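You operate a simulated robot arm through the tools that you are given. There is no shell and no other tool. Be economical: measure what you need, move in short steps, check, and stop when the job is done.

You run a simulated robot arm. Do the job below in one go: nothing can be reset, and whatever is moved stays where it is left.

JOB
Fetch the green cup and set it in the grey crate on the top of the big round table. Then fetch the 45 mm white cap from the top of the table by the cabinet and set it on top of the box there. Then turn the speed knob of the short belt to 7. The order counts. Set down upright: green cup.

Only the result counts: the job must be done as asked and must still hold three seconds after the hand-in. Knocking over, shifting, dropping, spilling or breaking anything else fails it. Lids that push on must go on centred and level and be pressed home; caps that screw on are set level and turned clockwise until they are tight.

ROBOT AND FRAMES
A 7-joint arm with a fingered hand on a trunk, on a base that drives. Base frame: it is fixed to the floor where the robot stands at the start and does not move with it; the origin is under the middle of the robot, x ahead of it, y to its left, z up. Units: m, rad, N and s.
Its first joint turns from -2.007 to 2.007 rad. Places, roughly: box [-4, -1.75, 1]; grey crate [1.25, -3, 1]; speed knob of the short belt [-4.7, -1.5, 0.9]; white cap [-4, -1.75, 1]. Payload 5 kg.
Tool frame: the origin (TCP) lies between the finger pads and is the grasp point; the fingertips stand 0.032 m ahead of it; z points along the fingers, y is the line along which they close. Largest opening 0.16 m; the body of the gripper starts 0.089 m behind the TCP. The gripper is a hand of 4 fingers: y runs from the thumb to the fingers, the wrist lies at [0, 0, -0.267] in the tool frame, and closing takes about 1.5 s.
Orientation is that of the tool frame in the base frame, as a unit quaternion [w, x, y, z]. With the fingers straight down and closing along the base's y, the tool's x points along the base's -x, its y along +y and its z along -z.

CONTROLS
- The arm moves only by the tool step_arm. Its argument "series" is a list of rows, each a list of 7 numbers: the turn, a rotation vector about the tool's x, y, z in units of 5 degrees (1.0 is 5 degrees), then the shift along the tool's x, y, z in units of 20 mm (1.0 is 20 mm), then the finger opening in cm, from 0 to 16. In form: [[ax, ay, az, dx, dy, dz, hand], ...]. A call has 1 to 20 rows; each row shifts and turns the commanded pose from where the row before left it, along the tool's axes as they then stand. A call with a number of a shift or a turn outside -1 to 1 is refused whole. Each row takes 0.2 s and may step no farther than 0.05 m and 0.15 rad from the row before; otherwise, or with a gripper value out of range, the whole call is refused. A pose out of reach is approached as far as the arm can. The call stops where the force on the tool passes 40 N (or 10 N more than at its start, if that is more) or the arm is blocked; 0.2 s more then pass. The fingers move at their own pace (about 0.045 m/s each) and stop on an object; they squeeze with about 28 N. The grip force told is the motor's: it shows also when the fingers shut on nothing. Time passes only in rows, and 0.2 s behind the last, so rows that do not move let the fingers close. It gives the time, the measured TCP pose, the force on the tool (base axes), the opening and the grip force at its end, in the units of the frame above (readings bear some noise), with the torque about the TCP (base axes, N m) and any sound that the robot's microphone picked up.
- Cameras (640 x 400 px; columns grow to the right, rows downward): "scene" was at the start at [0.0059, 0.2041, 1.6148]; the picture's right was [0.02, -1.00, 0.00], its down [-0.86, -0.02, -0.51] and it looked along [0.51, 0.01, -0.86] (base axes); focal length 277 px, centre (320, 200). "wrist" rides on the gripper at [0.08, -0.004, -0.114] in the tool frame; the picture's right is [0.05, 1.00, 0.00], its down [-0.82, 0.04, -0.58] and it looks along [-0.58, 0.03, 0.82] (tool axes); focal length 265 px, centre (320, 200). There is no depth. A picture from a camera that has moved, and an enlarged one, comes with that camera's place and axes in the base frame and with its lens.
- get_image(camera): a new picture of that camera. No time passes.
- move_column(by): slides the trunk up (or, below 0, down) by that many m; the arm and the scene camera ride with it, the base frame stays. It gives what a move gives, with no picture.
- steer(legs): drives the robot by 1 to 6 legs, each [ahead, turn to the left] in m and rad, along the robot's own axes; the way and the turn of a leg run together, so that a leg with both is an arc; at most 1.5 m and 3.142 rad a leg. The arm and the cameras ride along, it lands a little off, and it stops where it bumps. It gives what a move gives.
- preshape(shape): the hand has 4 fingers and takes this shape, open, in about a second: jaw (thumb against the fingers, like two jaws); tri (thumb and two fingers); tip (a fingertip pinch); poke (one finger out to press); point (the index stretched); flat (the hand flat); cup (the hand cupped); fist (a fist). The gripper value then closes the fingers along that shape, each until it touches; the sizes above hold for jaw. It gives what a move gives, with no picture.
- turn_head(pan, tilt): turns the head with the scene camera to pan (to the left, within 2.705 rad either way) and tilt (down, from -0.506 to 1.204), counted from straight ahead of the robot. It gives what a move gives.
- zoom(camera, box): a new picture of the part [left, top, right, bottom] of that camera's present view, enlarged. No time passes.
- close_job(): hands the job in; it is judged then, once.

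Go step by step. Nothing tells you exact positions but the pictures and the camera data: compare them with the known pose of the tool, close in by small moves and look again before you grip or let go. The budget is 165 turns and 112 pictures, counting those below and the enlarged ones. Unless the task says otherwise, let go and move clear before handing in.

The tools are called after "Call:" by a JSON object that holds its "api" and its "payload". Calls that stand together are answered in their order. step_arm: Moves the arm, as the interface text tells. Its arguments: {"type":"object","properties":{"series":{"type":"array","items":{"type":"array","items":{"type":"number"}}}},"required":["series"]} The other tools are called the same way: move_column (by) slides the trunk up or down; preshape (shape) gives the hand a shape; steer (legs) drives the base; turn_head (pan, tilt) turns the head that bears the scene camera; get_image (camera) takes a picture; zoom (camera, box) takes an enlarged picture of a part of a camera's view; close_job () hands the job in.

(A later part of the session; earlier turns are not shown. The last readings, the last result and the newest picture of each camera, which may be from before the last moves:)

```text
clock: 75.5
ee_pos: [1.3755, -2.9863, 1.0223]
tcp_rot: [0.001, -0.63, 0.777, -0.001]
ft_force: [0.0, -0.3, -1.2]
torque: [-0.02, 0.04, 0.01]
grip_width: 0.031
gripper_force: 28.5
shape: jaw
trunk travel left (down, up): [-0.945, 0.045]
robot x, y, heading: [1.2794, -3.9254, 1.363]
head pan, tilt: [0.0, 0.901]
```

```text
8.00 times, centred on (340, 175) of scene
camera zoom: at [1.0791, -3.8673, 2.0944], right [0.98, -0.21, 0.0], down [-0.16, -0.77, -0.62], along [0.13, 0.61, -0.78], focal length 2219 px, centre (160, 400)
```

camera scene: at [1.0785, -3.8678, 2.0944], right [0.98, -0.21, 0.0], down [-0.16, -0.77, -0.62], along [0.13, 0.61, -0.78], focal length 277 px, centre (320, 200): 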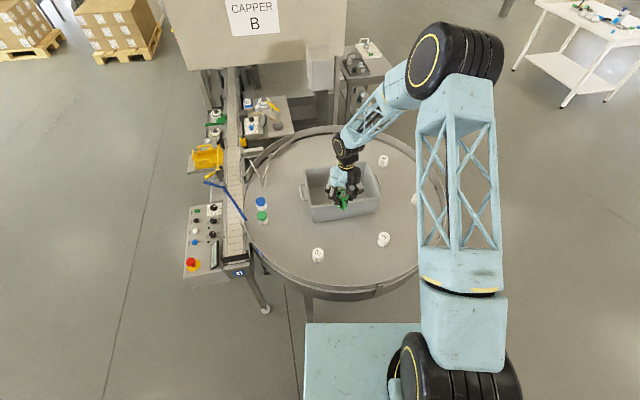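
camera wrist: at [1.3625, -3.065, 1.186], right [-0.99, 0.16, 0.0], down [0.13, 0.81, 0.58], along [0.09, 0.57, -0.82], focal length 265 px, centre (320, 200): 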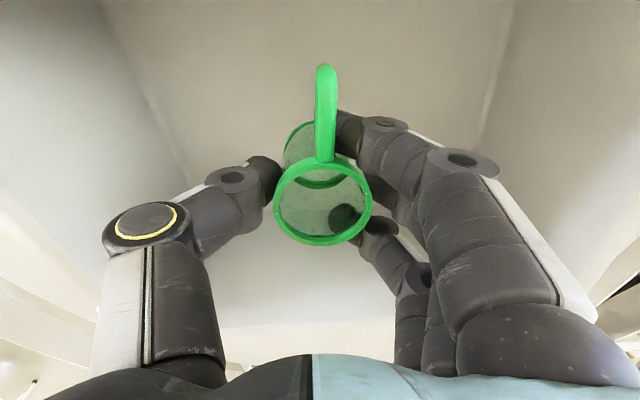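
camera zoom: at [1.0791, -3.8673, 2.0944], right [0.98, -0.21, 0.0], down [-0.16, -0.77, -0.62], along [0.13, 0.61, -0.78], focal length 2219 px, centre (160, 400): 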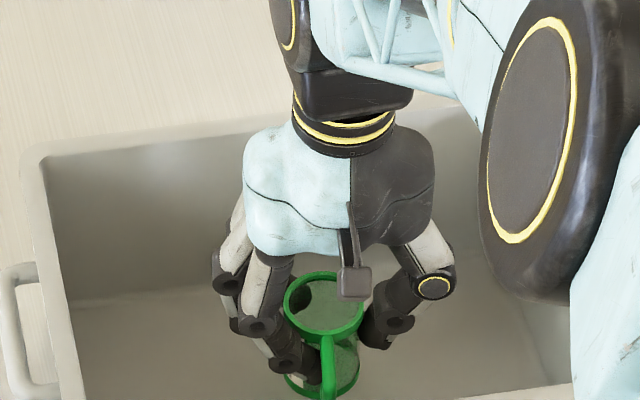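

No contact yet; continuing in small steps.

Call:
{"api": "step_arm", "payload": {"series": [[0, 0, 0, 0, 0, 0.25, 3], [0, 0, 0, 0, 0, 0, 3]]}}

Call:
{"api": "step_arm", "payload": {"series": [[0, 0, 0, 0, 0, 0.25, 3], [0, 0, 0, 0, 0, 0, 3]]}}

Call:
{"api": "step_arm", "payload": {"series": [[0, 0, 0, 0, 0, 0.2, 3], [0, 0, 0, 0, 0, 0, 3]]}}

```text
clock: 76.1
ee_pos: [1.3748, -2.9872, 1.0198]
tcp_rot: [0.001, -0.629, 0.777, -0.001]
ft_force: [-1.1, -0.6, -0.2]
torque: [-0.01, 0.04, -0.01]
grip_width: 0.0309
gripper_force: 27.8
shape: jaw
trunk travel left (down, up): [-0.945, 0.045]
robot x, y, heading: [1.2757, -3.9247, 1.361]
head pan, tilt: [0.0, 0.901]
```

```text
clock: 76.7
ee_pos: [1.3759, -2.9853, 1.0135]
tcp_rot: [0.0, -0.63, 0.777, 0.0]
ft_force: [0.3, 0.1, -1.1]
torque: [-0.02, 0.02, 0.04]
grip_width: 0.031
gripper_force: 28.5
shape: jaw
trunk travel left (down, up): [-0.945, 0.045]
robot x, y, heading: [1.275, -3.9251, 1.357]
head pan, tilt: [0.0, 0.901]
```

```text
clock: 77.3
ee_pos: [1.3741, -2.9863, 1.009]
tcp_rot: [0.001, -0.629, 0.777, -0.001]
ft_force: [0.2, -0.1, -0.1]
torque: [0.0, 0.01, 0.0]
grip_width: 0.0311
gripper_force: 28.2
shape: jaw
trunk travel left (down, up): [-0.945, 0.045]
robot x, y, heading: [1.2728, -3.9209, 1.364]
head pan, tilt: [0.0, 0.901]
```

Call:
{"api": "step_arm", "payload": {"series": [[0, 0, 0, 0, 0, 0.2, 3], [0, 0, 0, 0, 0, 0, 3]]}}

Call:
{"api": "step_arm", "payload": {"series": [[0, 0, 0, 0, 0, 0.2, 3], [0, 0, 0, 0, 0, 0, 3]]}}

Call:
{"api": "get_image", "payload": {"camera": "wrist"}}

Call:
{"api": "zoom", "payload": {"camera": "scene", "box": [310, 160, 370, 210]}}

```text
clock: 77.9
ee_pos: [1.3748, -2.9854, 1.0058]
tcp_rot: [0.001, -0.63, 0.777, -0.001]
ft_force: [0.0, -0.3, -0.7]
torque: [-0.01, -0.01, 0.0]
grip_width: 0.0309
gripper_force: 27.3
shape: jaw
trunk travel left (down, up): [-0.945, 0.045]
robot x, y, heading: [1.2732, -3.9264, 1.361]
head pan, tilt: [0.0, 0.901]
```

```text
clock: 78.5
ee_pos: [1.3747, -2.9867, 1.001]
tcp_rot: [0.001, -0.629, 0.777, 0.0]
ft_force: [-0.4, -0.8, -0.7]
torque: [0.02, -0.02, 0.0]
grip_width: 0.0309
gripper_force: 28.0
shape: jaw
trunk travel left (down, up): [-0.945, 0.045]
robot x, y, heading: [1.2761, -3.9232, 1.359]
head pan, tilt: [0.0, 0.901]
```

```text
73 pictures are left
camera wrist: at [1.3618, -3.0644, 1.1151], right [-0.99, 0.16, 0.0], down [0.13, 0.81, 0.58], along [0.09, 0.57, -0.82], focal length 265 px, centre (320, 200)
```

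wrist: 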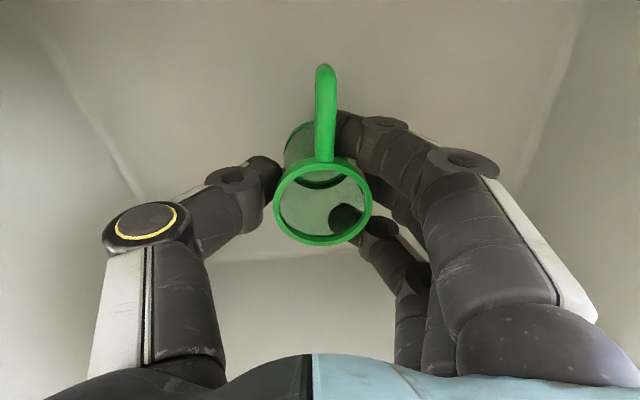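

```text
8.00 times, centred on (340, 185) of scene
camera zoom: at [1.0791, -3.8673, 2.0944], right [0.98, -0.21, 0.0], down [-0.16, -0.77, -0.62], along [0.13, 0.61, -0.78], focal length 2219 px, centre (160, 320)
```

zoom: 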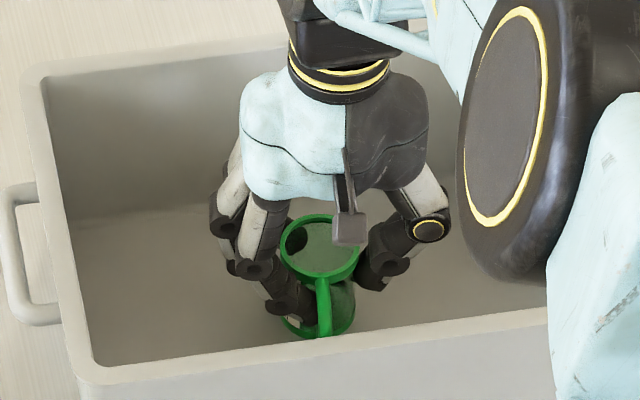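

Still no contact force; continuing.

Call:
{"api": "step_arm", "payload": {"series": [[0, 0, 0, 0, 0, 0.25, 3], [0, 0, 0, 0, 0, 0, 3]]}}

Call:
{"api": "step_arm", "payload": {"series": [[0, 0, 0, 0, 0, 0.25, 3], [0, 0, 0, 0, 0, 0, 3]]}}

Call:
{"api": "step_arm", "payload": {"series": [[0, 0, 0, 0, 0, 0.25, 3], [0, 0, 0, 0, 0, 0, 3]]}}

```text
clock: 79.1
ee_pos: [1.3746, -2.985, 0.9965]
tcp_rot: [0.001, -0.629, 0.778, 0.0]
ft_force: [0.3, 1.3, 1.6]
torque: [-0.01, 0.01, 0.01]
grip_width: 0.0307
gripper_force: 27.8
shape: jaw
trunk travel left (down, up): [-0.945, 0.045]
robot x, y, heading: [1.2742, -3.9225, 1.359]
head pan, tilt: [0.0, 0.901]
```

```text
clock: 79.7
ee_pos: [1.3757, -2.984, 0.9946]
tcp_rot: [0.002, -0.629, 0.777, 0.002]
ft_force: [1.1, 3.4, 23.2]
torque: [-0.14, 0.17, -0.03]
grip_width: 0.0318
gripper_force: 28.1
shape: jaw
trunk travel left (down, up): [-0.945, 0.045]
robot x, y, heading: [1.2775, -3.9204, 1.363]
head pan, tilt: [0.0, 0.901]
```

```text
clock: 80.2
ee_pos: [1.3763, -2.9821, 0.9923]
tcp_rot: [0.003, -0.629, 0.778, 0.002]
ft_force: [-1.3, -5.6, 20.5]
torque: [-0.59, 0.23, 0.08]
grip_width: 0.0329
gripper_force: 27.8
shape: jaw
trunk travel left (down, up): [-0.945, 0.045]
robot x, y, heading: [1.2764, -3.925, 1.361]
head pan, tilt: [0.0, 0.901]
stopped in row 2: the force on the tool passed its limit at 42 N (the readings are from after the stop); the commanded pose is now the measured one
```

The cup is on the crate floor. I'll relieve the pressure slightly and open the hand.

Call:
{"api": "step_arm", "payload": {"series": [[0, 0, 0, 0, 0, -0.12, 3], [0, 0, 0, 0, 0, 0, 3]]}}

Call:
{"api": "step_arm", "payload": {"series": [[0, 0, 0, 0, 0, 0, 3.5], [0, 0, 0, 0, 0, 0, 4], [0, 0, 0, 0, 0, 0, 4.5], [0, 0, 0, 0, 0, 0, 5], [0, 0, 0, 0, 0, 0, 6], [0, 0, 0, 0, 0, 0, 7], [0, 0, 0, 0, 0, 0, 7]]}}

Call:
{"api": "get_image", "payload": {"camera": "wrist"}}

Call:
{"api": "zoom", "payload": {"camera": "scene", "box": [310, 160, 370, 210]}}

```text
clock: 80.8
ee_pos: [1.3761, -2.9828, 0.9947]
tcp_rot: [0.003, -0.629, 0.777, 0.002]
ft_force: [-0.2, -3.2, 12.3]
torque: [-0.34, 0.2, 0.01]
grip_width: 0.0328
gripper_force: 28.2
shape: jaw
trunk travel left (down, up): [-0.945, 0.045]
robot x, y, heading: [1.2787, -3.9272, 1.361]
head pan, tilt: [0.0, 0.901]
```

```text
clock: 82.4
ee_pos: [1.3758, -2.9814, 0.9938]
tcp_rot: [0.003, -0.628, 0.778, 0.001]
ft_force: [0.0, 0.7, 0.4]
torque: [-0.01, 0.02, 0.02]
grip_width: 0.0693
gripper_force: 0.0
shape: jaw
trunk travel left (down, up): [-0.945, 0.045]
robot x, y, heading: [1.2734, -3.9264, 1.364]
head pan, tilt: [0.0, 0.901]
```

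```text
71 pictures are left
camera wrist: at [1.3625, -3.0609, 1.1073], right [-0.99, 0.16, 0.0], down [0.13, 0.8, 0.58], along [0.09, 0.58, -0.81], focal length 265 px, centre (320, 200)
```

wrist: 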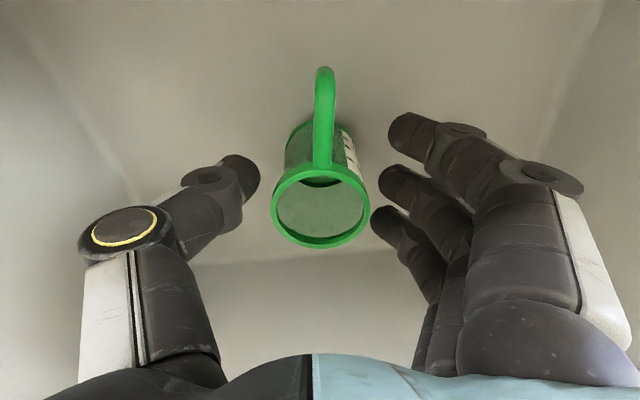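

```text
8.00 times, centred on (340, 185) of scene
camera zoom: at [1.0791, -3.8672, 2.0944], right [0.98, -0.21, 0.0], down [-0.16, -0.77, -0.62], along [0.13, 0.61, -0.78], focal length 2219 px, centre (160, 320)
```

zoom: 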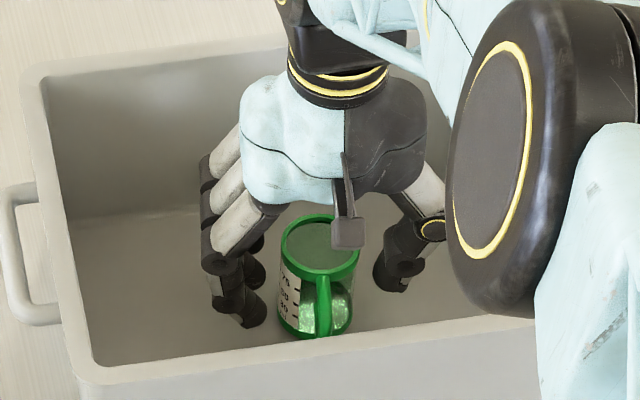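

The cup stands free and upright. I'll open a bit more and rise straight out.

Call:
{"api": "step_arm", "payload": {"series": [[0, 0, 0, 0, 0.1, 0, 8], [0, 0, 0, 0, 0.1, 0, 8.5], [0, 0, 0, 0, 0, 0, 8.5], [0, 0, 0, 0, 0, -0.5, 8.5], [0, 0, 0, 0, 0, -1, 8.5], [0, 0, 0, 0, 0, -1, 8.5], [0, 0, 0, 0, 0, -1, 8.5], [0, 0, 0, 0, 0, -1, 8.5], [0, 0, 0, 0, 0, -1, 8.5], [0, 0, 0, 0, 0, -1, 8.5], [0, 0, 0, 0, 0, -1, 8.5], [0, 0, 0, 0, 0, -1, 8.5], [0, 0, 0, 0, 0, -1, 8.5], [0, 0, 0, 0, 0, -1, 8.5], [0, 0, 0, 0, 0, -1, 8.5], [0, 0, 0, 0, 0, 0, 8.5]]}}

Call:
{"api": "zoom", "payload": {"camera": "scene", "box": [260, 120, 420, 240]}}

```text
clock: 85.8
ee_pos: [1.3718, -2.9843, 1.2224]
tcp_rot: [0.002, -0.628, 0.778, 0.002]
ft_force: [-0.3, 0.6, 0.0]
torque: [-0.04, 0.01, 0.03]
grip_width: 0.0843
gripper_force: 0.1
shape: jaw
trunk travel left (down, up): [-0.945, 0.045]
robot x, y, heading: [1.2759, -3.9247, 1.359]
head pan, tilt: [0.0, 0.901]
```

```text
3.33 times, centred on (340, 180) of scene
camera zoom: at [1.0791, -3.8665, 2.0943], right [0.98, -0.21, 0.0], down [-0.16, -0.77, -0.62], along [0.13, 0.61, -0.78], focal length 925 px, centre (253, 267)
```

zoom: 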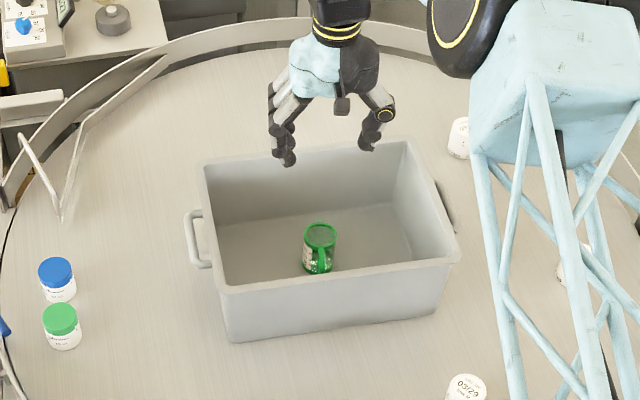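

The green cup stands upright in the crate. I'll retract the arm and drive back out the way I came.

Call:
{"api": "step_arm", "payload": {"series": [[0, 0, 0, 1, 0.1, 0, 8.5], [0, 0, 0, 1, 0.1, 0, 8.5], [0, 0, 0, 1, 0.1, 0, 8.5], [0, 0, 0, 1, 0.1, 0, 8.5], [0, 0, 0, 1, 0.1, 0, 8.5], [0, 0, 0, 1, 0.1, 0, 8.5], [0, 0, 0, 1, 0.1, 0, 8.5], [0, 0, 0, 1, 0.1, 0, 8.5], [0, 0, 0, 1, 0.1, 0, 8.5], [0, 0, 0, 1, 0.1, 0, 8.5], [0, 0, 0, 1, 0.1, 0, 8.5], [0, 0, 0, 1, 0.1, 0, 8.5], [0, 0, 0, 1, 0.1, 0, 8.5], [0, 0, 0, 1, 0.1, 0, 8.5], [0, 0, 0, 1, 0.1, 0, 8.5], [0, 0, 0, 1, 0.1, 0, 8.5], [0, 0, 0, 1, 0.1, 0, 8.5], [0, 0, 0, 1, 0.1, 0, 8.5], [0, 0, 0, 1, 0.1, 0, 8.5], [0, 0, 0, 1, 0.1, 0, 8.5]]}}

Call:
{"api": "steer", "payload": {"legs": [[0, 1.55], [1.04, 0], [0, -1.03]]}}

```text
clock: 90.0
ee_pos: [1.2485, -3.3649, 1.2203]
tcp_rot: [0.002, -0.629, 0.778, 0.001]
ft_force: [-0.7, 0.2, 0.3]
torque: [0.03, 0.0, -0.01]
grip_width: 0.0838
gripper_force: 0.0
shape: jaw
trunk travel left (down, up): [-0.945, 0.045]
robot x, y, heading: [1.2781, -3.9224, 1.36]
head pan, tilt: [0.0, 0.901]
```

```text
clock: 102.1
ee_pos: [-0.0787, -3.2983, 1.2206]
tcp_rot: [-0.002, 0.832, -0.554, -0.003]
ft_force: [-0.2, -1.2, -0.2]
torque: [0.01, 0.02, 0.02]
grip_width: 0.0847
gripper_force: 0.1
shape: jaw
trunk travel left (down, up): [-0.945, 0.045]
robot x, y, heading: [0.269, -3.7391, 1.97]
head pan, tilt: [0.0, 0.901]
```

Call:
{"api": "steer", "payload": {"legs": [[1.3, 0], [0, 0.95], [1.3, 0], [0.9, 0]]}}

Call:
{"api": "turn_head", "payload": {"pan": 0.0, "tilt": 0.6}}

Call:
{"api": "get_image", "payload": {"camera": "scene"}}

```text
clock: 121.5
ee_pos: [-2.9247, -2.1026, 1.2207]
tcp_rot: [0.0, 0.994, -0.113, -0.003]
ft_force: [0.8, -0.7, 0.1]
torque: [0.0, -0.03, 0.01]
grip_width: 0.0845
gripper_force: 0.1
shape: jaw
trunk travel left (down, up): [-0.945, 0.045]
robot x, y, heading: [-2.3646, -2.0777, 2.916]
head pan, tilt: [0.0, 0.901]
```

```text
clock: 122.3
ee_pos: [-2.9234, -2.102, 1.2199]
tcp_rot: [0.001, 0.994, -0.113, -0.003]
ft_force: [-0.3, -0.3, -0.2]
torque: [-0.01, 0.04, -0.01]
grip_width: 0.0843
gripper_force: 0.0
shape: jaw
trunk travel left (down, up): [-0.945, 0.045]
robot x, y, heading: [-2.3629, -2.0771, 2.913]
head pan, tilt: [0.0, 0.6]
```

```text
68 pictures are left
camera scene: at [-2.4375, -2.2705, 2.1191], right [0.23, 0.97, 0.0], down [0.55, -0.13, -0.82], along [-0.8, 0.19, -0.57], focal length 277 px, centre (320, 200)
```

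scene: 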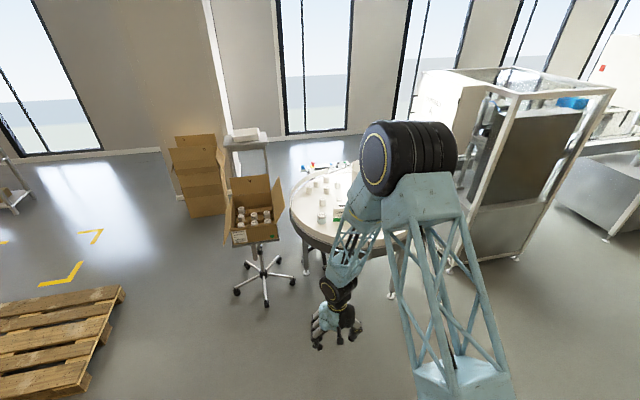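

The table is ahead behind my arm. I'll turn the base right a bit and pan left to see the table top.

Call:
{"api": "steer", "payload": {"legs": [[0, -0.5]]}}

Call:
{"api": "turn_head", "payload": {"pan": 0.5, "tilt": 0.6}}

Call:
{"api": "get_image", "payload": {"camera": "scene"}}

Call:
{"api": "zoom", "payload": {"camera": "scene", "box": [240, 110, 440, 270]}}

```text
clock: 124.2
ee_pos: [-2.8597, -1.8176, 1.2194]
tcp_rot: [-0.001, 0.931, -0.366, -0.003]
ft_force: [-0.1, -0.1, 0.7]
torque: [-0.01, 0.01, 0.0]
grip_width: 0.0847
gripper_force: 0.1
shape: jaw
trunk travel left (down, up): [-0.945, 0.045]
robot x, y, heading: [-2.3635, -2.0771, 2.392]
head pan, tilt: [0.0, 0.6]
```

```text
clock: 125.1
ee_pos: [-2.8602, -1.8184, 1.2204]
tcp_rot: [-0.001, 0.93, -0.367, -0.003]
ft_force: [0.3, 0.4, 0.5]
torque: [0.02, -0.01, 0.0]
grip_width: 0.0844
gripper_force: 0.0
shape: jaw
trunk travel left (down, up): [-0.945, 0.045]
robot x, y, heading: [-2.3623, -2.0768, 2.386]
head pan, tilt: [0.499, 0.6]
```

```text
67 pictures are left
camera scene: at [-2.5446, -2.2457, 2.1192], right [0.25, 0.97, 0.0], down [0.55, -0.14, -0.82], along [-0.8, 0.21, -0.57], focal length 277 px, centre (320, 200)
```

scene: 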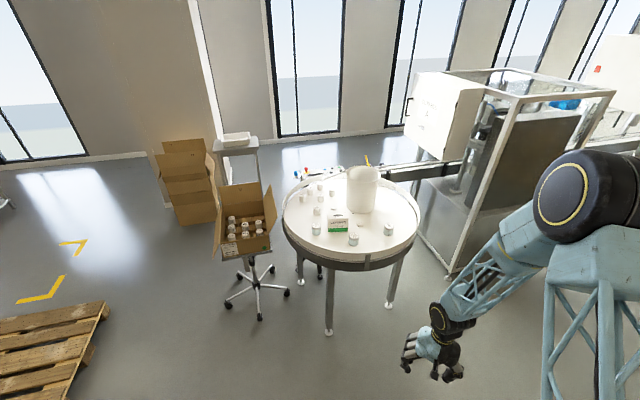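

```text
2.50 times, centred on (340, 190) of scene
camera zoom: at [-2.5446, -2.2457, 2.1192], right [0.25, 0.97, 0.0], down [0.55, -0.14, -0.82], along [-0.8, 0.21, -0.57], focal length 694 px, centre (270, 225)
```

zoom: 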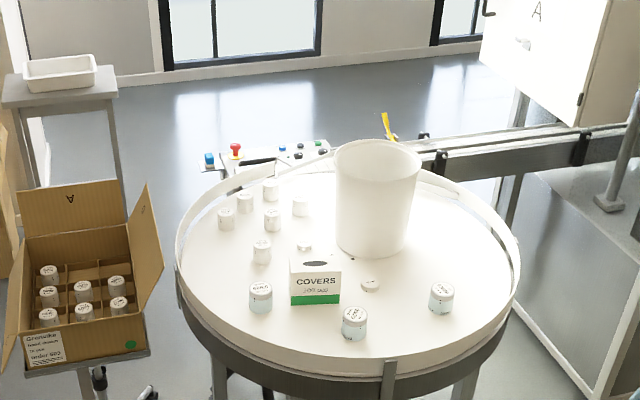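

The table holds a "COVERS" box at about (-3.87, -1.78), loose white caps beside it, lidded jars and a bucket. I'll drive up to the table's near side.

Call:
{"api": "steer", "payload": {"legs": [[0, 0.45], [0.68, 0]]}}

Call:
{"api": "turn_head", "payload": {"pan": 0.0, "tilt": 0.85}}

Call:
{"api": "get_image", "payload": {"camera": "scene"}}

Call:
{"api": "get_image", "payload": {"camera": "wrist"}}

```text
clock: 130.3
ee_pos: [-3.5707, -1.8787, 1.2196]
tcp_rot: [-0.001, 0.99, -0.141, -0.003]
ft_force: [-0.3, 0.2, -0.1]
torque: [-0.03, -0.04, -0.03]
grip_width: 0.0843
gripper_force: 0.0
shape: jaw
trunk travel left (down, up): [-0.945, 0.045]
robot x, y, heading: [-3.009, -1.8873, 2.856]
head pan, tilt: [0.499, 0.6]
```

```text
clock: 131.2
ee_pos: [-3.5706, -1.8786, 1.2201]
tcp_rot: [0.0, 0.99, -0.141, -0.003]
ft_force: [0.7, 0.0, -0.2]
torque: [0.06, -0.04, -0.01]
grip_width: 0.0845
gripper_force: 0.0
shape: jaw
trunk travel left (down, up): [-0.945, 0.045]
robot x, y, heading: [-3.0082, -1.8871, 2.855]
head pan, tilt: [0.0, 0.85]
```

```text
65 pictures are left
camera scene: at [-3.0853, -2.0773, 2.0983], right [0.28, 0.96, 0.0], down [0.72, -0.21, -0.66], along [-0.63, 0.19, -0.75], focal length 277 px, centre (320, 200)
```

scene: 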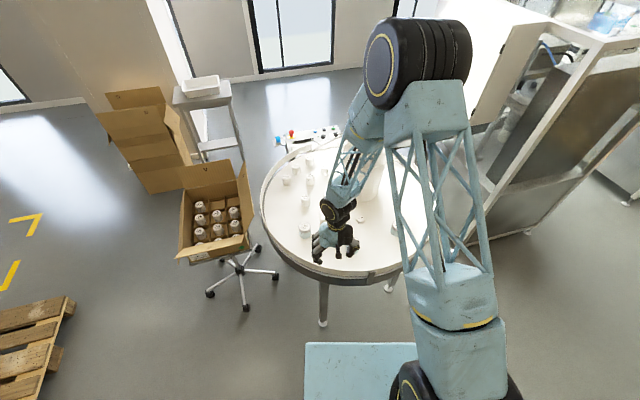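

```text
64 pictures are left
camera wrist: at [-3.4919, -1.8966, 1.3342], right [-0.23, -0.97, 0.0], down [-0.79, 0.19, 0.58], along [-0.57, 0.13, -0.81], focal length 265 px, centre (320, 200)
```

wrist: 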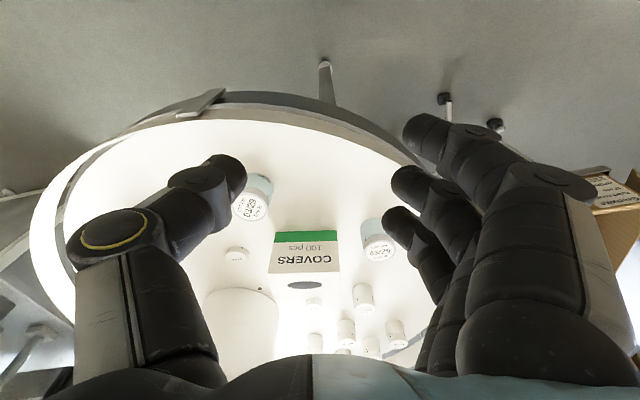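

Call:
{"api": "zoom", "payload": {"camera": "wrist", "box": [200, 160, 420, 360]}}

```text
2.00 times, centred on (310, 260) of wrist
camera zoom: at [-3.4919, -1.8966, 1.3342], right [-0.23, -0.97, 0.0], down [-0.79, 0.19, 0.58], along [-0.57, 0.13, -0.81], focal length 531 px, centre (340, 80)
```

zoom: 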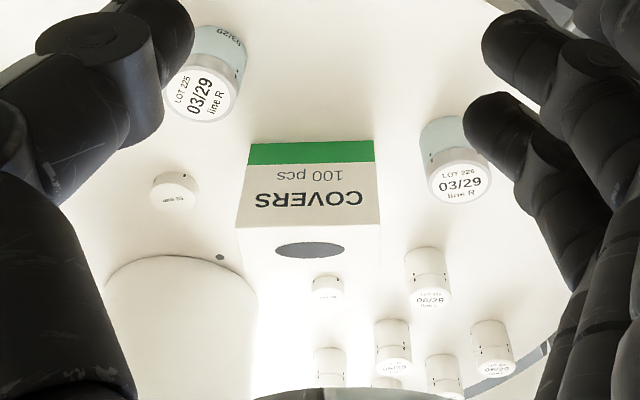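

Two loose caps: A beside the box (~5.3 cm wide) and B behind the box (~4.4 cm). Reading their labels.

Call:
{"api": "zoom", "payload": {"camera": "wrist", "box": [240, 240, 270, 262]}}

Call:
{"api": "zoom", "payload": {"camera": "wrist", "box": [218, 242, 258, 268]}}

Call:
{"api": "zoom", "payload": {"camera": "wrist", "box": [290, 285, 330, 315]}}

```text
16.00 times, centred on (255, 251) of wrist
camera zoom: at [-3.4919, -1.8966, 1.3342], right [-0.23, -0.97, 0.0], down [-0.79, 0.19, 0.58], along [-0.57, 0.13, -0.81], focal length 4246 px, centre (1360, -616)
```

zoom: 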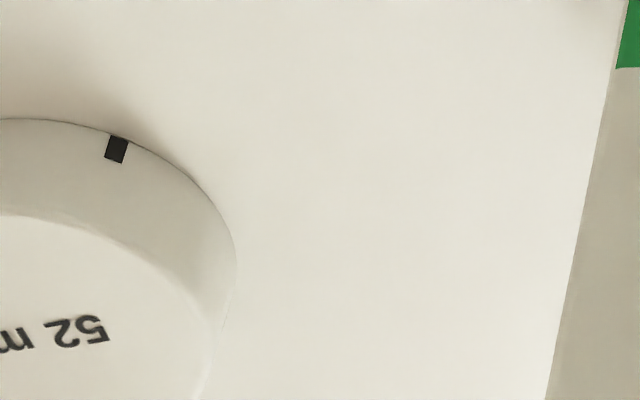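

```text
15.38 times, centred on (238, 255) of wrist
camera zoom: at [-3.4919, -1.8966, 1.3342], right [-0.23, -0.97, 0.0], down [-0.79, 0.19, 0.58], along [-0.57, 0.13, -0.81], focal length 4083 px, centre (1582, -646)
```

zoom: 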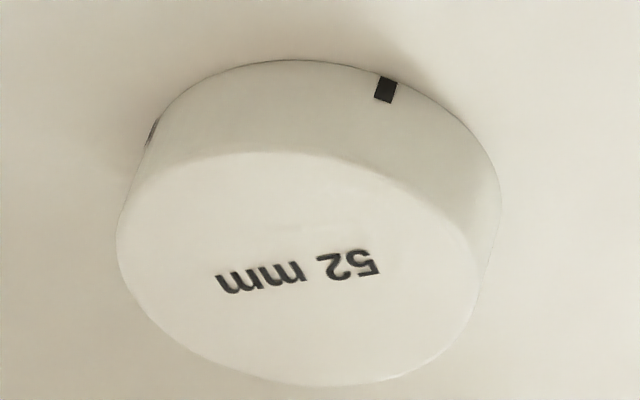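

```text
13.33 times, centred on (310, 300) of wrist
camera zoom: at [-3.4919, -1.8966, 1.3342], right [-0.23, -0.97, 0.0], down [-0.79, 0.19, 0.58], along [-0.57, 0.13, -0.81], focal length 3539 px, centre (453, -1133)
```

zoom: 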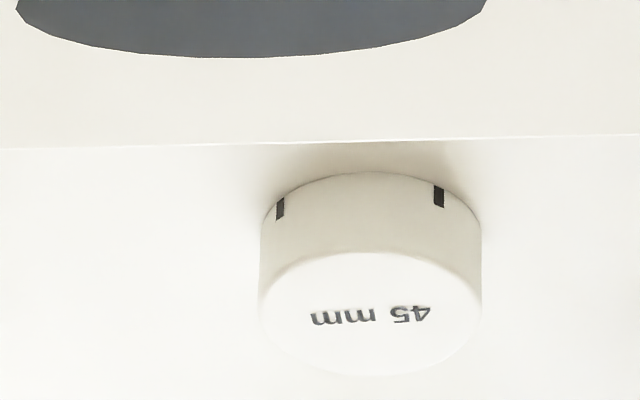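

Cap B behind the box reads "45 mm", at about (-4.12, -1.73). It's out of reach from here, so I'll back off and re-approach slightly further north and closer.

Call:
{"api": "steer", "payload": {"legs": [[-0.25, 0], [0, -0.34], [0.5, 0], [0, 0.68]]}}

Call:
{"api": "turn_head", "payload": {"pan": -0.1, "tilt": 1.0}}

Call:
{"api": "get_image", "payload": {"camera": "scene"}}

```text
clock: 138.5
ee_pos: [-3.6975, -1.852, 1.2216]
tcp_rot: [0.0, 1.0, 0.03, -0.003]
ft_force: [0.3, -0.3, 0.4]
torque: [0.03, 0.0, -0.02]
grip_width: 0.0842
gripper_force: 0.1
shape: jaw
trunk travel left (down, up): [-0.945, 0.045]
robot x, y, heading: [-3.1686, -1.6688, -3.081]
head pan, tilt: [0.0, 0.85]
```

```text
clock: 139.2
ee_pos: [-3.6981, -1.8523, 1.2207]
tcp_rot: [0.0, 1.0, 0.031, -0.003]
ft_force: [-0.3, -0.4, 0.2]
torque: [-0.01, 0.0, 0.0]
grip_width: 0.0845
gripper_force: 0.1
shape: jaw
trunk travel left (down, up): [-0.945, 0.045]
robot x, y, heading: [-3.1643, -1.671, -3.08]
head pan, tilt: [-0.099, 1.0]
```

```text
59 pictures are left
camera scene: at [-3.1653, -1.8676, 2.0872], right [0.04, 1.0, 0.0], down [0.84, -0.03, -0.54], along [-0.54, 0.02, -0.84], focal length 277 px, centre (320, 200)
```

scene: 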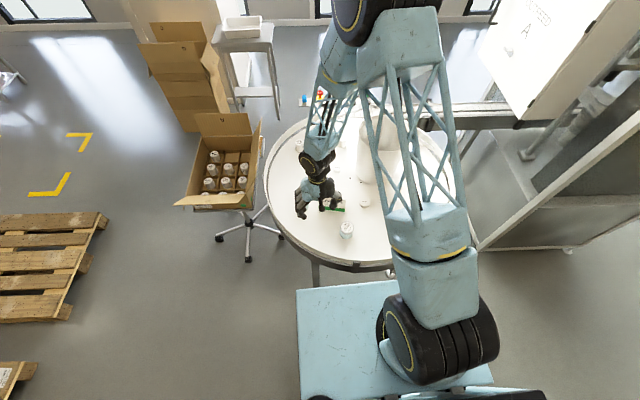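

Call:
{"api": "steer", "payload": {"legs": [[0.06, 0]]}}

Call:
{"api": "preshape", "payload": {"shape": "tip"}}

Call:
{"api": "step_arm", "payload": {"series": [[0, 0, 0, -0.98, -0.35, 0, 8.5], [0, 0, 0, -0.98, -0.35, 0, 8.5], [0, 0, 0, -0.98, -0.35, 0, 8.5], [0, 0, 0, -0.98, -0.35, 0, 8.5], [0, 0, 0, -0.98, -0.35, 0, 8.5], [0, 0, 0, -0.98, -0.35, 0, 8.5], [0, 0, 0, -0.98, -0.35, 0, 8.5], [0, 0, 0, -0.98, -0.35, 0, 8.5], [0, 0, 0, -0.98, -0.35, 0, 8.5], [0, 0, 0, -0.98, -0.35, 0, 8.5], [0, 0, 0, -0.98, -0.35, 0, 8.5], [0, 0, 0, 0, 0, 0, 8.5]]}}

Call:
{"api": "get_image", "payload": {"camera": "wrist"}}

Call:
{"api": "zoom", "payload": {"camera": "scene", "box": [250, 90, 450, 260]}}

```text
clock: 140.2
ee_pos: [-3.7584, -1.8567, 1.2192]
tcp_rot: [-0.001, 1.0, 0.031, -0.002]
ft_force: [-1.2, -0.2, -0.1]
torque: [0.03, -0.05, -0.01]
grip_width: 0.0847
gripper_force: 0.1
shape: jaw
trunk travel left (down, up): [-0.945, 0.045]
robot x, y, heading: [-3.227, -1.675, -3.08]
head pan, tilt: [-0.099, 1.0]
```

```text
clock: 141.1
ee_pos: [-3.7563, -1.856, 1.2209]
tcp_rot: [0.0, 0.999, 0.032, -0.002]
ft_force: [-0.2, 0.0, 1.2]
torque: [0.01, 0.01, 0.0]
grip_width: 0.1602
gripper_force: 0.1
shape: tip
trunk travel left (down, up): [-0.945, 0.045]
robot x, y, heading: [-3.2257, -1.6689, -3.084]
head pan, tilt: [-0.099, 1.0]
```

```text
clock: 143.7
ee_pos: [-3.9723, -1.794, 1.2213]
tcp_rot: [0.0, 1.0, 0.031, -0.003]
ft_force: [0.7, -0.6, 0.5]
torque: [0.02, 0.06, -0.03]
grip_width: 0.0858
gripper_force: 0.1
shape: tip
trunk travel left (down, up): [-0.945, 0.045]
robot x, y, heading: [-3.2264, -1.6728, -3.085]
head pan, tilt: [-0.099, 1.0]
```

```text
58 pictures are left
camera wrist: at [-3.8924, -1.7846, 1.3353], right [0.11, -0.99, 0.0], down [-0.81, -0.09, 0.58], along [-0.58, -0.07, -0.81], focal length 265 px, centre (320, 200)
```

wrist: 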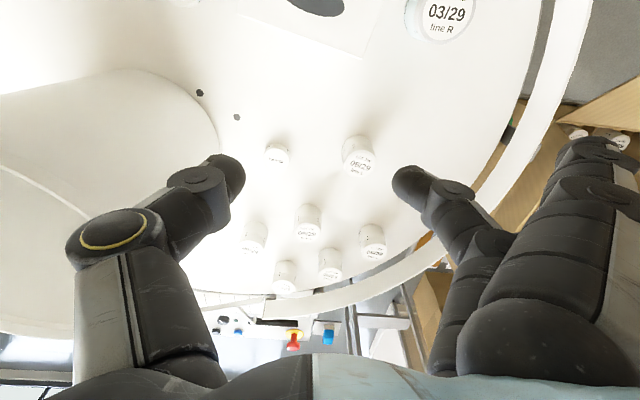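

```text
2.35 times, centred on (350, 175) of scene
camera zoom: at [-3.2234, -1.8713, 2.0872], right [0.04, 1.0, 0.0], down [0.84, -0.03, -0.54], along [-0.54, 0.02, -0.84], focal length 653 px, centre (249, 259)
```

zoom: 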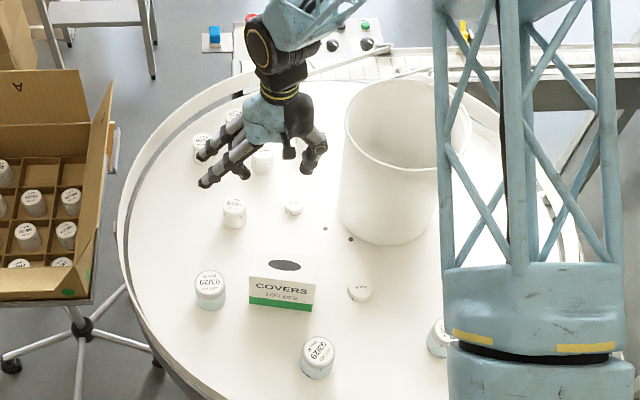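

Cap B is at about (-4.095, -1.739), top z≈0.925, with open space around it. The tip shape splays the other fingers, so I'll try "tri".

Call:
{"api": "preshape", "payload": {"shape": "tri"}}

Call:
{"api": "step_arm", "payload": {"series": [[0, 0, 0, 0, 0, 0, 7], [0, 0, 0, 0, 0, 0, 7], [0, 0, 0, 0, 0, 0, 7], [0, 0, 0, 0, 0, 0, 7], [0, 0, 0, 0, 0, 0, 7], [0, 0, 0, 0, 0, 0, 7]]}}

Call:
{"api": "get_image", "payload": {"camera": "wrist"}}

Call:
{"api": "zoom", "payload": {"camera": "scene", "box": [290, 90, 390, 170]}}

```text
clock: 144.6
ee_pos: [-3.9728, -1.7948, 1.2216]
tcp_rot: [0.0, 1.0, 0.031, -0.004]
ft_force: [0.4, 0.6, -0.3]
torque: [0.04, -0.03, 0.0]
grip_width: 0.16
gripper_force: 0.0
shape: tri
trunk travel left (down, up): [-0.945, 0.045]
robot x, y, heading: [-3.2256, -1.6718, -3.081]
head pan, tilt: [-0.099, 1.0]
```

```text
clock: 146.0
ee_pos: [-3.9723, -1.7941, 1.2226]
tcp_rot: [0.0, 1.0, 0.031, -0.003]
ft_force: [0.3, 0.6, 0.2]
torque: [-0.01, 0.0, -0.03]
grip_width: 0.0707
gripper_force: 0.0
shape: tri
trunk travel left (down, up): [-0.945, 0.045]
robot x, y, heading: [-3.223, -1.6749, -3.079]
head pan, tilt: [-0.099, 1.0]
```

```text
56 pictures are left
camera wrist: at [-3.8926, -1.7844, 1.3352], right [0.11, -0.99, 0.0], down [-0.81, -0.09, 0.58], along [-0.58, -0.07, -0.81], focal length 265 px, centre (320, 200)
```

wrist: 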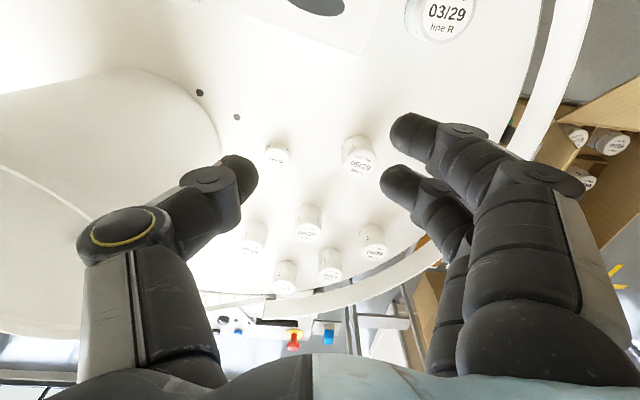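

```text
5.00 times, centred on (340, 130) of scene
camera zoom: at [-3.224, -1.871, 2.0872], right [0.04, 1.0, 0.0], down [0.84, -0.03, -0.54], along [-0.54, 0.02, -0.84], focal length 1387 px, centre (220, 550)
```

zoom: 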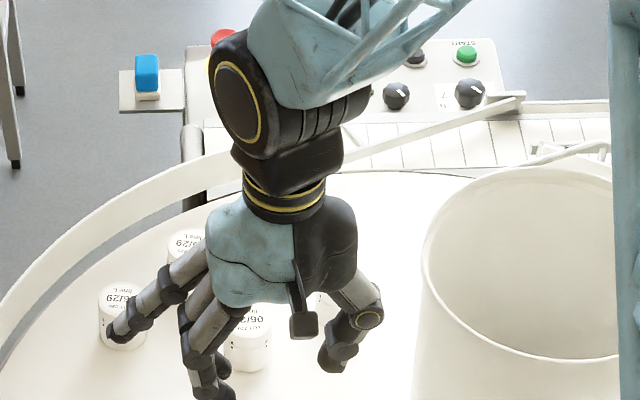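

Jars, box and bucket give best clearance if the hand closes along x, so I'll go back to "jaw" and rotate the hand 90° clockwise (seen from above) here, high up.

Call:
{"api": "preshape", "payload": {"shape": "jaw"}}

Call:
{"api": "step_arm", "payload": {"series": [[0, 0, 1, 0, 0, 0, 7], [0, 0, 1, 0, 0, 0, 7], [0, 0, 1, 0, 0, 0, 7], [0, 0, 1, 0, 0, 0, 7], [0, 0, 1, 0, 0, 0, 7], [0, 0, 1, 0, 0, 0, 7], [0, 0, 1, 0, 0, 0, 7], [0, 0, 1, 0, 0, 0, 7], [0, 0, 1, 0, 0, 0, 7], [0, 0, 1, 0, 0, 0, 7], [0, 0, 1, 0, 0, 0, 7], [0, 0, 1, 0, 0, 0, 7], [0, 0, 1, 0, 0, 0, 7], [0, 0, 1, 0, 0, 0, 7], [0, 0, 1, 0, 0, 0, 7], [0, 0, 1, 0, 0, 0, 7], [0, 0, 0.7, 0, 0, 0, 7], [0, 0, 0, 0, 0, 0, 7]]}}

```text
clock: 146.9
ee_pos: [-3.973, -1.7947, 1.2217]
tcp_rot: [0.0, 0.999, 0.032, -0.004]
ft_force: [0.1, 0.6, -1.3]
torque: [-0.02, 0.01, 0.0]
grip_width: 0.1599
gripper_force: 0.1
shape: jaw
trunk travel left (down, up): [-0.945, 0.045]
robot x, y, heading: [-3.2252, -1.6753, -3.079]
head pan, tilt: [-0.099, 1.0]
```

```text
clock: 150.7
ee_pos: [-3.975, -1.7928, 1.2215]
tcp_rot: [0.002, 0.766, -0.643, -0.003]
ft_force: [0.0, -0.1, -0.7]
torque: [0.02, -0.01, -0.03]
grip_width: 0.0709
gripper_force: 0.1
shape: jaw
trunk travel left (down, up): [-0.945, 0.045]
robot x, y, heading: [-3.223, -1.6734, -3.079]
head pan, tilt: [-0.099, 1.0]
```

Call:
{"api": "step_arm", "payload": {"series": [[0, 0, 0, -0.58, 0.91, 0, 7], [0, 0, 0, -0.58, 0.91, 0, 7], [0, 0, 0, -0.58, 0.91, 0, 7], [0, 0, 0, -0.58, 0.91, 0, 7], [0, 0, 0, -0.58, 0.91, 0, 7], [0, 0, 0, -0.58, 0.91, 0, 7], [0, 0, 0, 0, 0, 1, 7], [0, 0, 0, 0, 0, 1, 7], [0, 0, 0, 0, 0, 1, 7], [0, 0, 0, 0, 0, 1, 7], [0, 0, 0, 0, 0, 0, 7]]}}

Call:
{"api": "get_image", "payload": {"camera": "wrist"}}

Call:
{"api": "zoom", "payload": {"camera": "scene", "box": [270, 90, 420, 210]}}

```text
clock: 153.1
ee_pos: [-4.0944, -1.7417, 1.1421]
tcp_rot: [0.002, 0.766, -0.643, -0.002]
ft_force: [0.4, 0.2, 0.1]
torque: [0.0, 0.0, -0.03]
grip_width: 0.071
gripper_force: 0.1
shape: jaw
trunk travel left (down, up): [-0.945, 0.045]
robot x, y, heading: [-3.2249, -1.6751, -3.082]
head pan, tilt: [-0.099, 1.0]
```

```text
54 pictures are left
camera wrist: at [-4.0759, -1.8198, 1.256], right [-0.97, -0.23, 0.01], down [-0.18, 0.8, 0.58], along [-0.14, 0.56, -0.82], focal length 265 px, centre (320, 200)
```

wrist: 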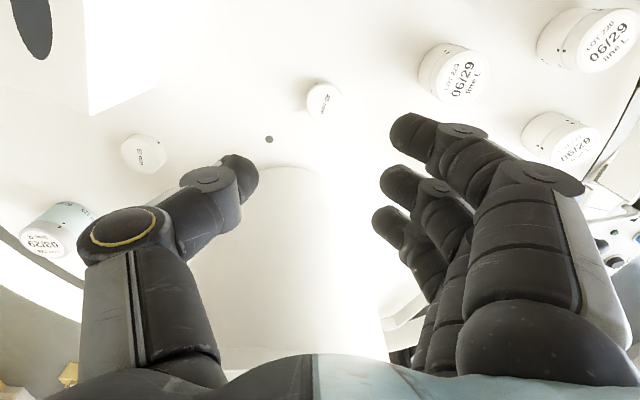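

```text
3.33 times, centred on (345, 150) of scene
camera zoom: at [-3.2234, -1.871, 2.0872], right [0.04, 1.0, 0.0], down [0.84, -0.03, -0.54], along [-0.54, 0.02, -0.84], focal length 925 px, centre (237, 367)
```

zoom: 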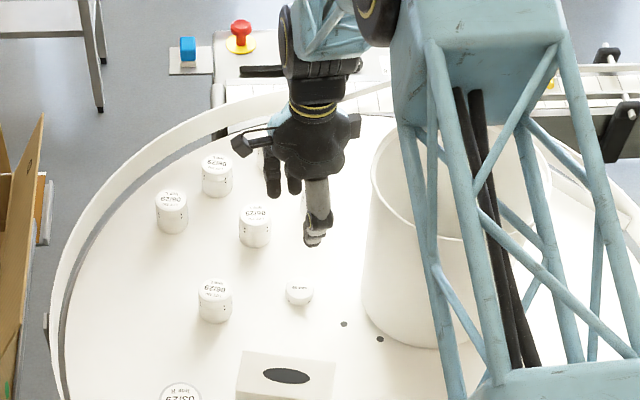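

The cap is at (-4.104, -1.740) by both cameras. I'll fine-shift and descend to 12 cm above, then re-measure.

Call:
{"api": "step_arm", "payload": {"series": [[0, 0, 0, 0, 0.46, 0, 7], [0, 0, 0, 0, 0, 1, 7], [0, 0, 0, 0, 0, 1, 7], [0, 0, 0, 0, 0, 1, 7], [0, 0, 0, 0, 0, 1, 7], [0, 0, 0, 0, 0, 1, 7], [0, 0, 0, 0, 0, 1, 7], [0, 0, 0, 0, 0, 0, 7]]}}

Call:
{"api": "get_image", "payload": {"camera": "wrist"}}

Call:
{"api": "zoom", "payload": {"camera": "scene", "box": [290, 120, 390, 200]}}

```text
clock: 154.9
ee_pos: [-4.1058, -1.7469, 1.0236]
tcp_rot: [0.003, 0.766, -0.642, -0.003]
ft_force: [0.0, -0.1, 0.0]
torque: [0.02, -0.02, 0.0]
grip_width: 0.0709
gripper_force: 0.1
shape: jaw
trunk travel left (down, up): [-0.945, 0.045]
robot x, y, heading: [-3.2251, -1.6718, -3.078]
head pan, tilt: [-0.099, 1.0]
```

```text
52 pictures are left
camera wrist: at [-4.087, -1.8253, 1.1368], right [-0.97, -0.23, 0.01], down [-0.18, 0.8, 0.58], along [-0.14, 0.56, -0.82], focal length 265 px, centre (320, 200)
```

wrist: 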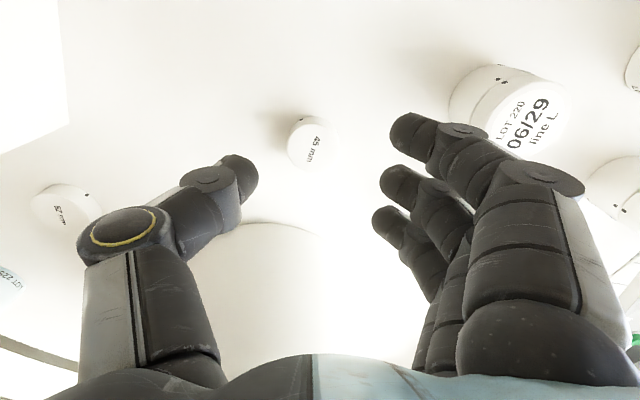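

```text
5.00 times, centred on (340, 160) of scene
camera zoom: at [-3.2236, -1.8709, 2.0872], right [0.04, 1.0, 0.0], down [0.84, -0.03, -0.54], along [-0.54, 0.02, -0.84], focal length 1387 px, centre (220, 400)
```

zoom: 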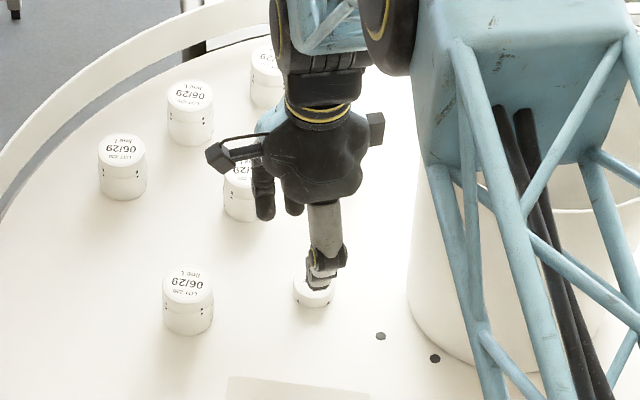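

Good alignment; small correction and descend to just above the cap.

Call:
{"api": "step_arm", "payload": {"series": [[0, 0, 0, -0.2, -0.24, 0, 7], [0, 0, 0, 0, 0, 0.75, 7], [0, 0, 0, 0, 0, 0.75, 7], [0, 0, 0, 0, 0, 0.75, 7], [0, 0, 0, 0, 0, 0.75, 7], [0, 0, 0, 0, 0, 0, 7]]}}

Call:
{"api": "get_image", "payload": {"camera": "wrist"}}

Call:
{"api": "zoom", "payload": {"camera": "scene", "box": [310, 140, 370, 190]}}

```text
clock: 156.3
ee_pos: [-4.1022, -1.7407, 0.9632]
tcp_rot: [0.002, 0.767, -0.641, -0.003]
ft_force: [0.3, -0.5, -0.1]
torque: [0.02, -0.03, 0.01]
grip_width: 0.0707
gripper_force: 0.0
shape: jaw
trunk travel left (down, up): [-0.945, 0.045]
robot x, y, heading: [-3.224, -1.6757, -3.081]
head pan, tilt: [-0.099, 1.0]
```

```text
50 pictures are left
camera wrist: at [-4.0838, -1.8182, 1.0771], right [-0.97, -0.23, 0.01], down [-0.18, 0.8, 0.58], along [-0.14, 0.56, -0.82], focal length 265 px, centre (320, 200)
```

wrist: 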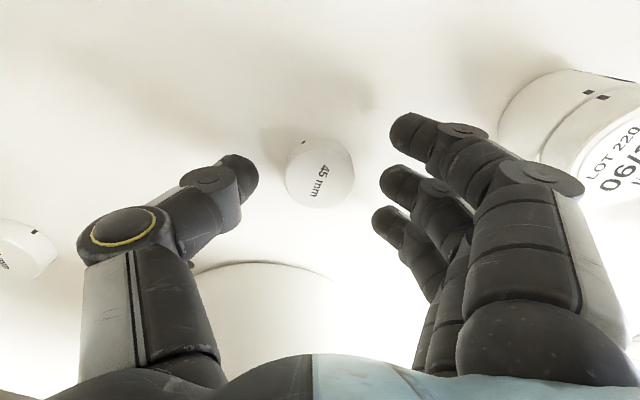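

```text
8.00 times, centred on (340, 165) of scene
camera zoom: at [-3.224, -1.8711, 2.0872], right [0.04, 1.0, 0.0], down [0.84, -0.03, -0.54], along [-0.54, 0.02, -0.84], focal length 2219 px, centre (160, 480)
```

zoom: 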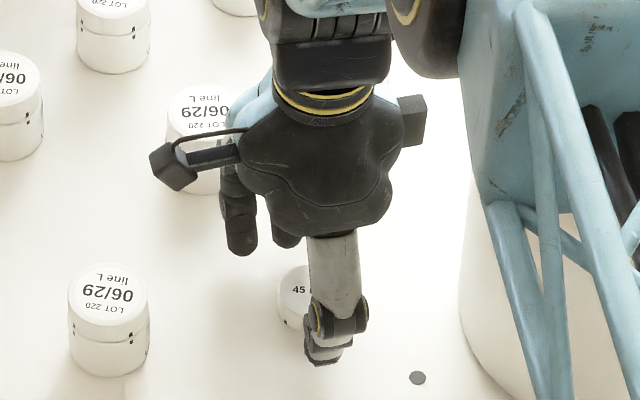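

Aligned well between thumb and middle finger. Lowering gently beside the cap.

Call:
{"api": "step_arm", "payload": {"series": [[0, 0, 0, 0, 0, 0.25, 7], [0, 0, 0, 0, 0, 0.25, 7], [0, 0, 0, 0, 0, 0.25, 7], [0, 0, 0, 0, 0, 0.25, 7], [0, 0, 0, 0, 0, 0, 7]]}}

Call:
{"api": "zoom", "payload": {"camera": "wrist", "box": [200, 100, 440, 250]}}

```text
clock: 157.2
ee_pos: [-4.1072, -1.7417, 0.953]
tcp_rot: [0.006, 0.767, -0.642, -0.006]
ft_force: [4.5, -1.3, 25.4]
torque: [0.13, -1.18, -0.06]
grip_width: 0.073
gripper_force: 0.1
shape: jaw
trunk travel left (down, up): [-0.945, 0.045]
robot x, y, heading: [-3.2246, -1.6702, -3.078]
head pan, tilt: [-0.099, 1.0]
stopped in row 4: the force on the tool passed its limit at 46 N (the readings are from after the stop); the commanded pose is now the measured one
```

```text
2.67 times, centred on (320, 175) of wrist
camera zoom: at [-4.0876, -1.8191, 1.0664], right [-0.97, -0.23, 0.01], down [-0.18, 0.8, 0.58], along [-0.14, 0.56, -0.81], focal length 708 px, centre (320, 267)
```

zoom: 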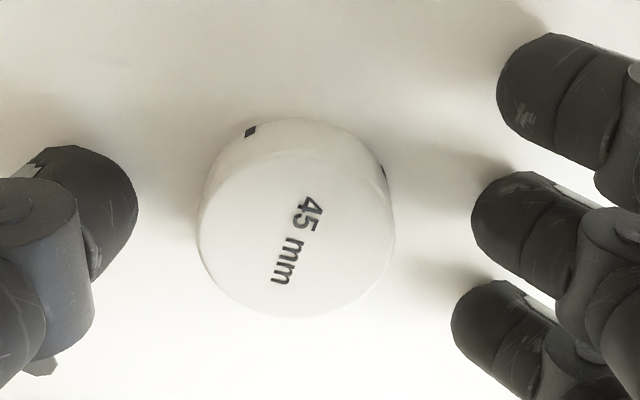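

The tips touched the table at z≈0.92. I'll lift 5 mm and close on the cap.

Call:
{"api": "step_arm", "payload": {"series": [[0, 0, 0, 0, 0, -0.25, 7], [0, 0, 0, 0, 0, 0, 6], [0, 0, 0, 0, 0, 0, 5], [0, 0, 0, 0, 0, 0, 4.5], [0, 0, 0, 0, 0, 0, 4], [0, 0, 0, 0, 0, 0, 3.5], [0, 0, 0, 0, 0, 0, 3], [0, 0, 0, 0, 0, 0, 3]]}}

Call:
{"api": "get_image", "payload": {"camera": "wrist"}}

```text
clock: 159.0
ee_pos: [-4.106, -1.7403, 0.9543]
tcp_rot: [0.004, 0.767, -0.642, -0.004]
ft_force: [0.4, -0.1, -0.3]
torque: [-0.02, 0.0, 0.02]
grip_width: 0.024
gripper_force: 18.8
shape: jaw
trunk travel left (down, up): [-0.945, 0.045]
robot x, y, heading: [-3.2225, -1.6728, -3.088]
head pan, tilt: [-0.099, 1.0]
```

```text
47 pictures are left
camera wrist: at [-4.087, -1.8177, 1.0684], right [-0.97, -0.23, 0.01], down [-0.18, 0.8, 0.58], along [-0.14, 0.56, -0.82], focal length 265 px, centre (320, 200)
```

wrist: 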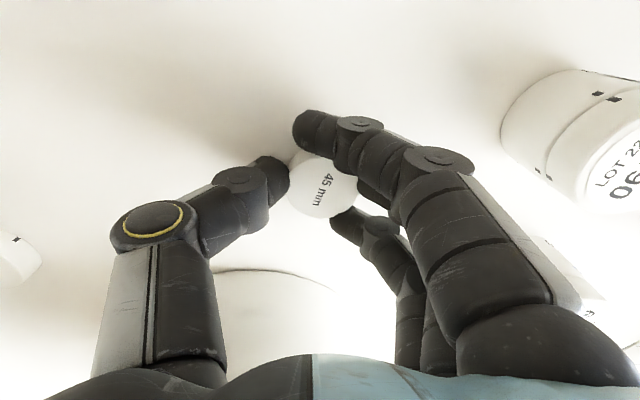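

The hand has closed on the cap. I'll settle and lift to check the hold.

Call:
{"api": "step_arm", "payload": {"series": [[0, 0, 0, 0, 0, 0, 3], [0, 0, 0, 0, 0, -0.25, 3], [0, 0, 0, 0, 0, -0.5, 3], [0, 0, 0, 0, 0, -1, 3], [0, 0, 0, 0, 0, -1, 3], [0, 0, 0, 0, 0, -1, 3], [0, 0, 0, 0, 0, -1, 3], [0, 0, 0, 0, 0, -1, 3], [0, 0, 0, 0, 0, -1, 3], [0, 0, 0, 0, 0, 0, 3]]}}

Call:
{"api": "get_image", "payload": {"camera": "wrist"}}

Call:
{"api": "zoom", "payload": {"camera": "scene", "box": [270, 90, 420, 210]}}

```text
clock: 161.2
ee_pos: [-4.1063, -1.7412, 1.0875]
tcp_rot: [0.004, 0.767, -0.642, -0.004]
ft_force: [-0.4, 0.9, 0.2]
torque: [0.02, 0.0, -0.03]
grip_width: 0.0232
gripper_force: 28.1
shape: jaw
trunk travel left (down, up): [-0.945, 0.045]
robot x, y, heading: [-3.2234, -1.6736, -3.083]
head pan, tilt: [-0.099, 1.0]
```

```text
46 pictures are left
camera wrist: at [-4.0862, -1.8185, 1.2017], right [-0.97, -0.23, 0.01], down [-0.18, 0.8, 0.58], along [-0.14, 0.56, -0.82], focal length 265 px, centre (320, 200)
```

wrist: 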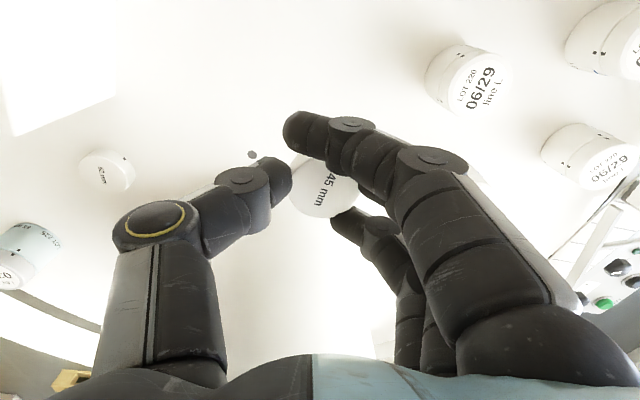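

```text
3.33 times, centred on (345, 150) of scene
camera zoom: at [-3.2247, -1.871, 2.0871], right [0.04, 1.0, 0.0], down [0.84, -0.03, -0.54], along [-0.54, 0.02, -0.84], focal length 925 px, centre (237, 367)
```

zoom: 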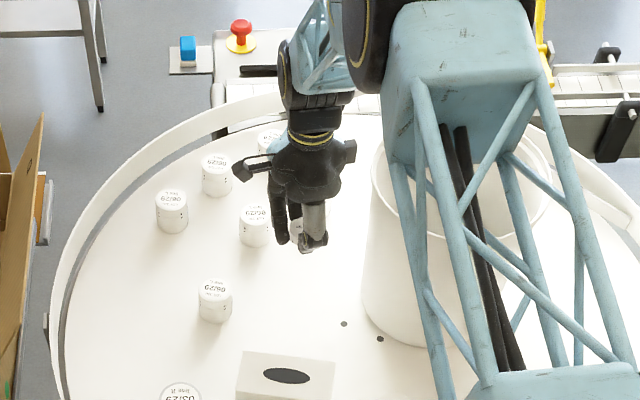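

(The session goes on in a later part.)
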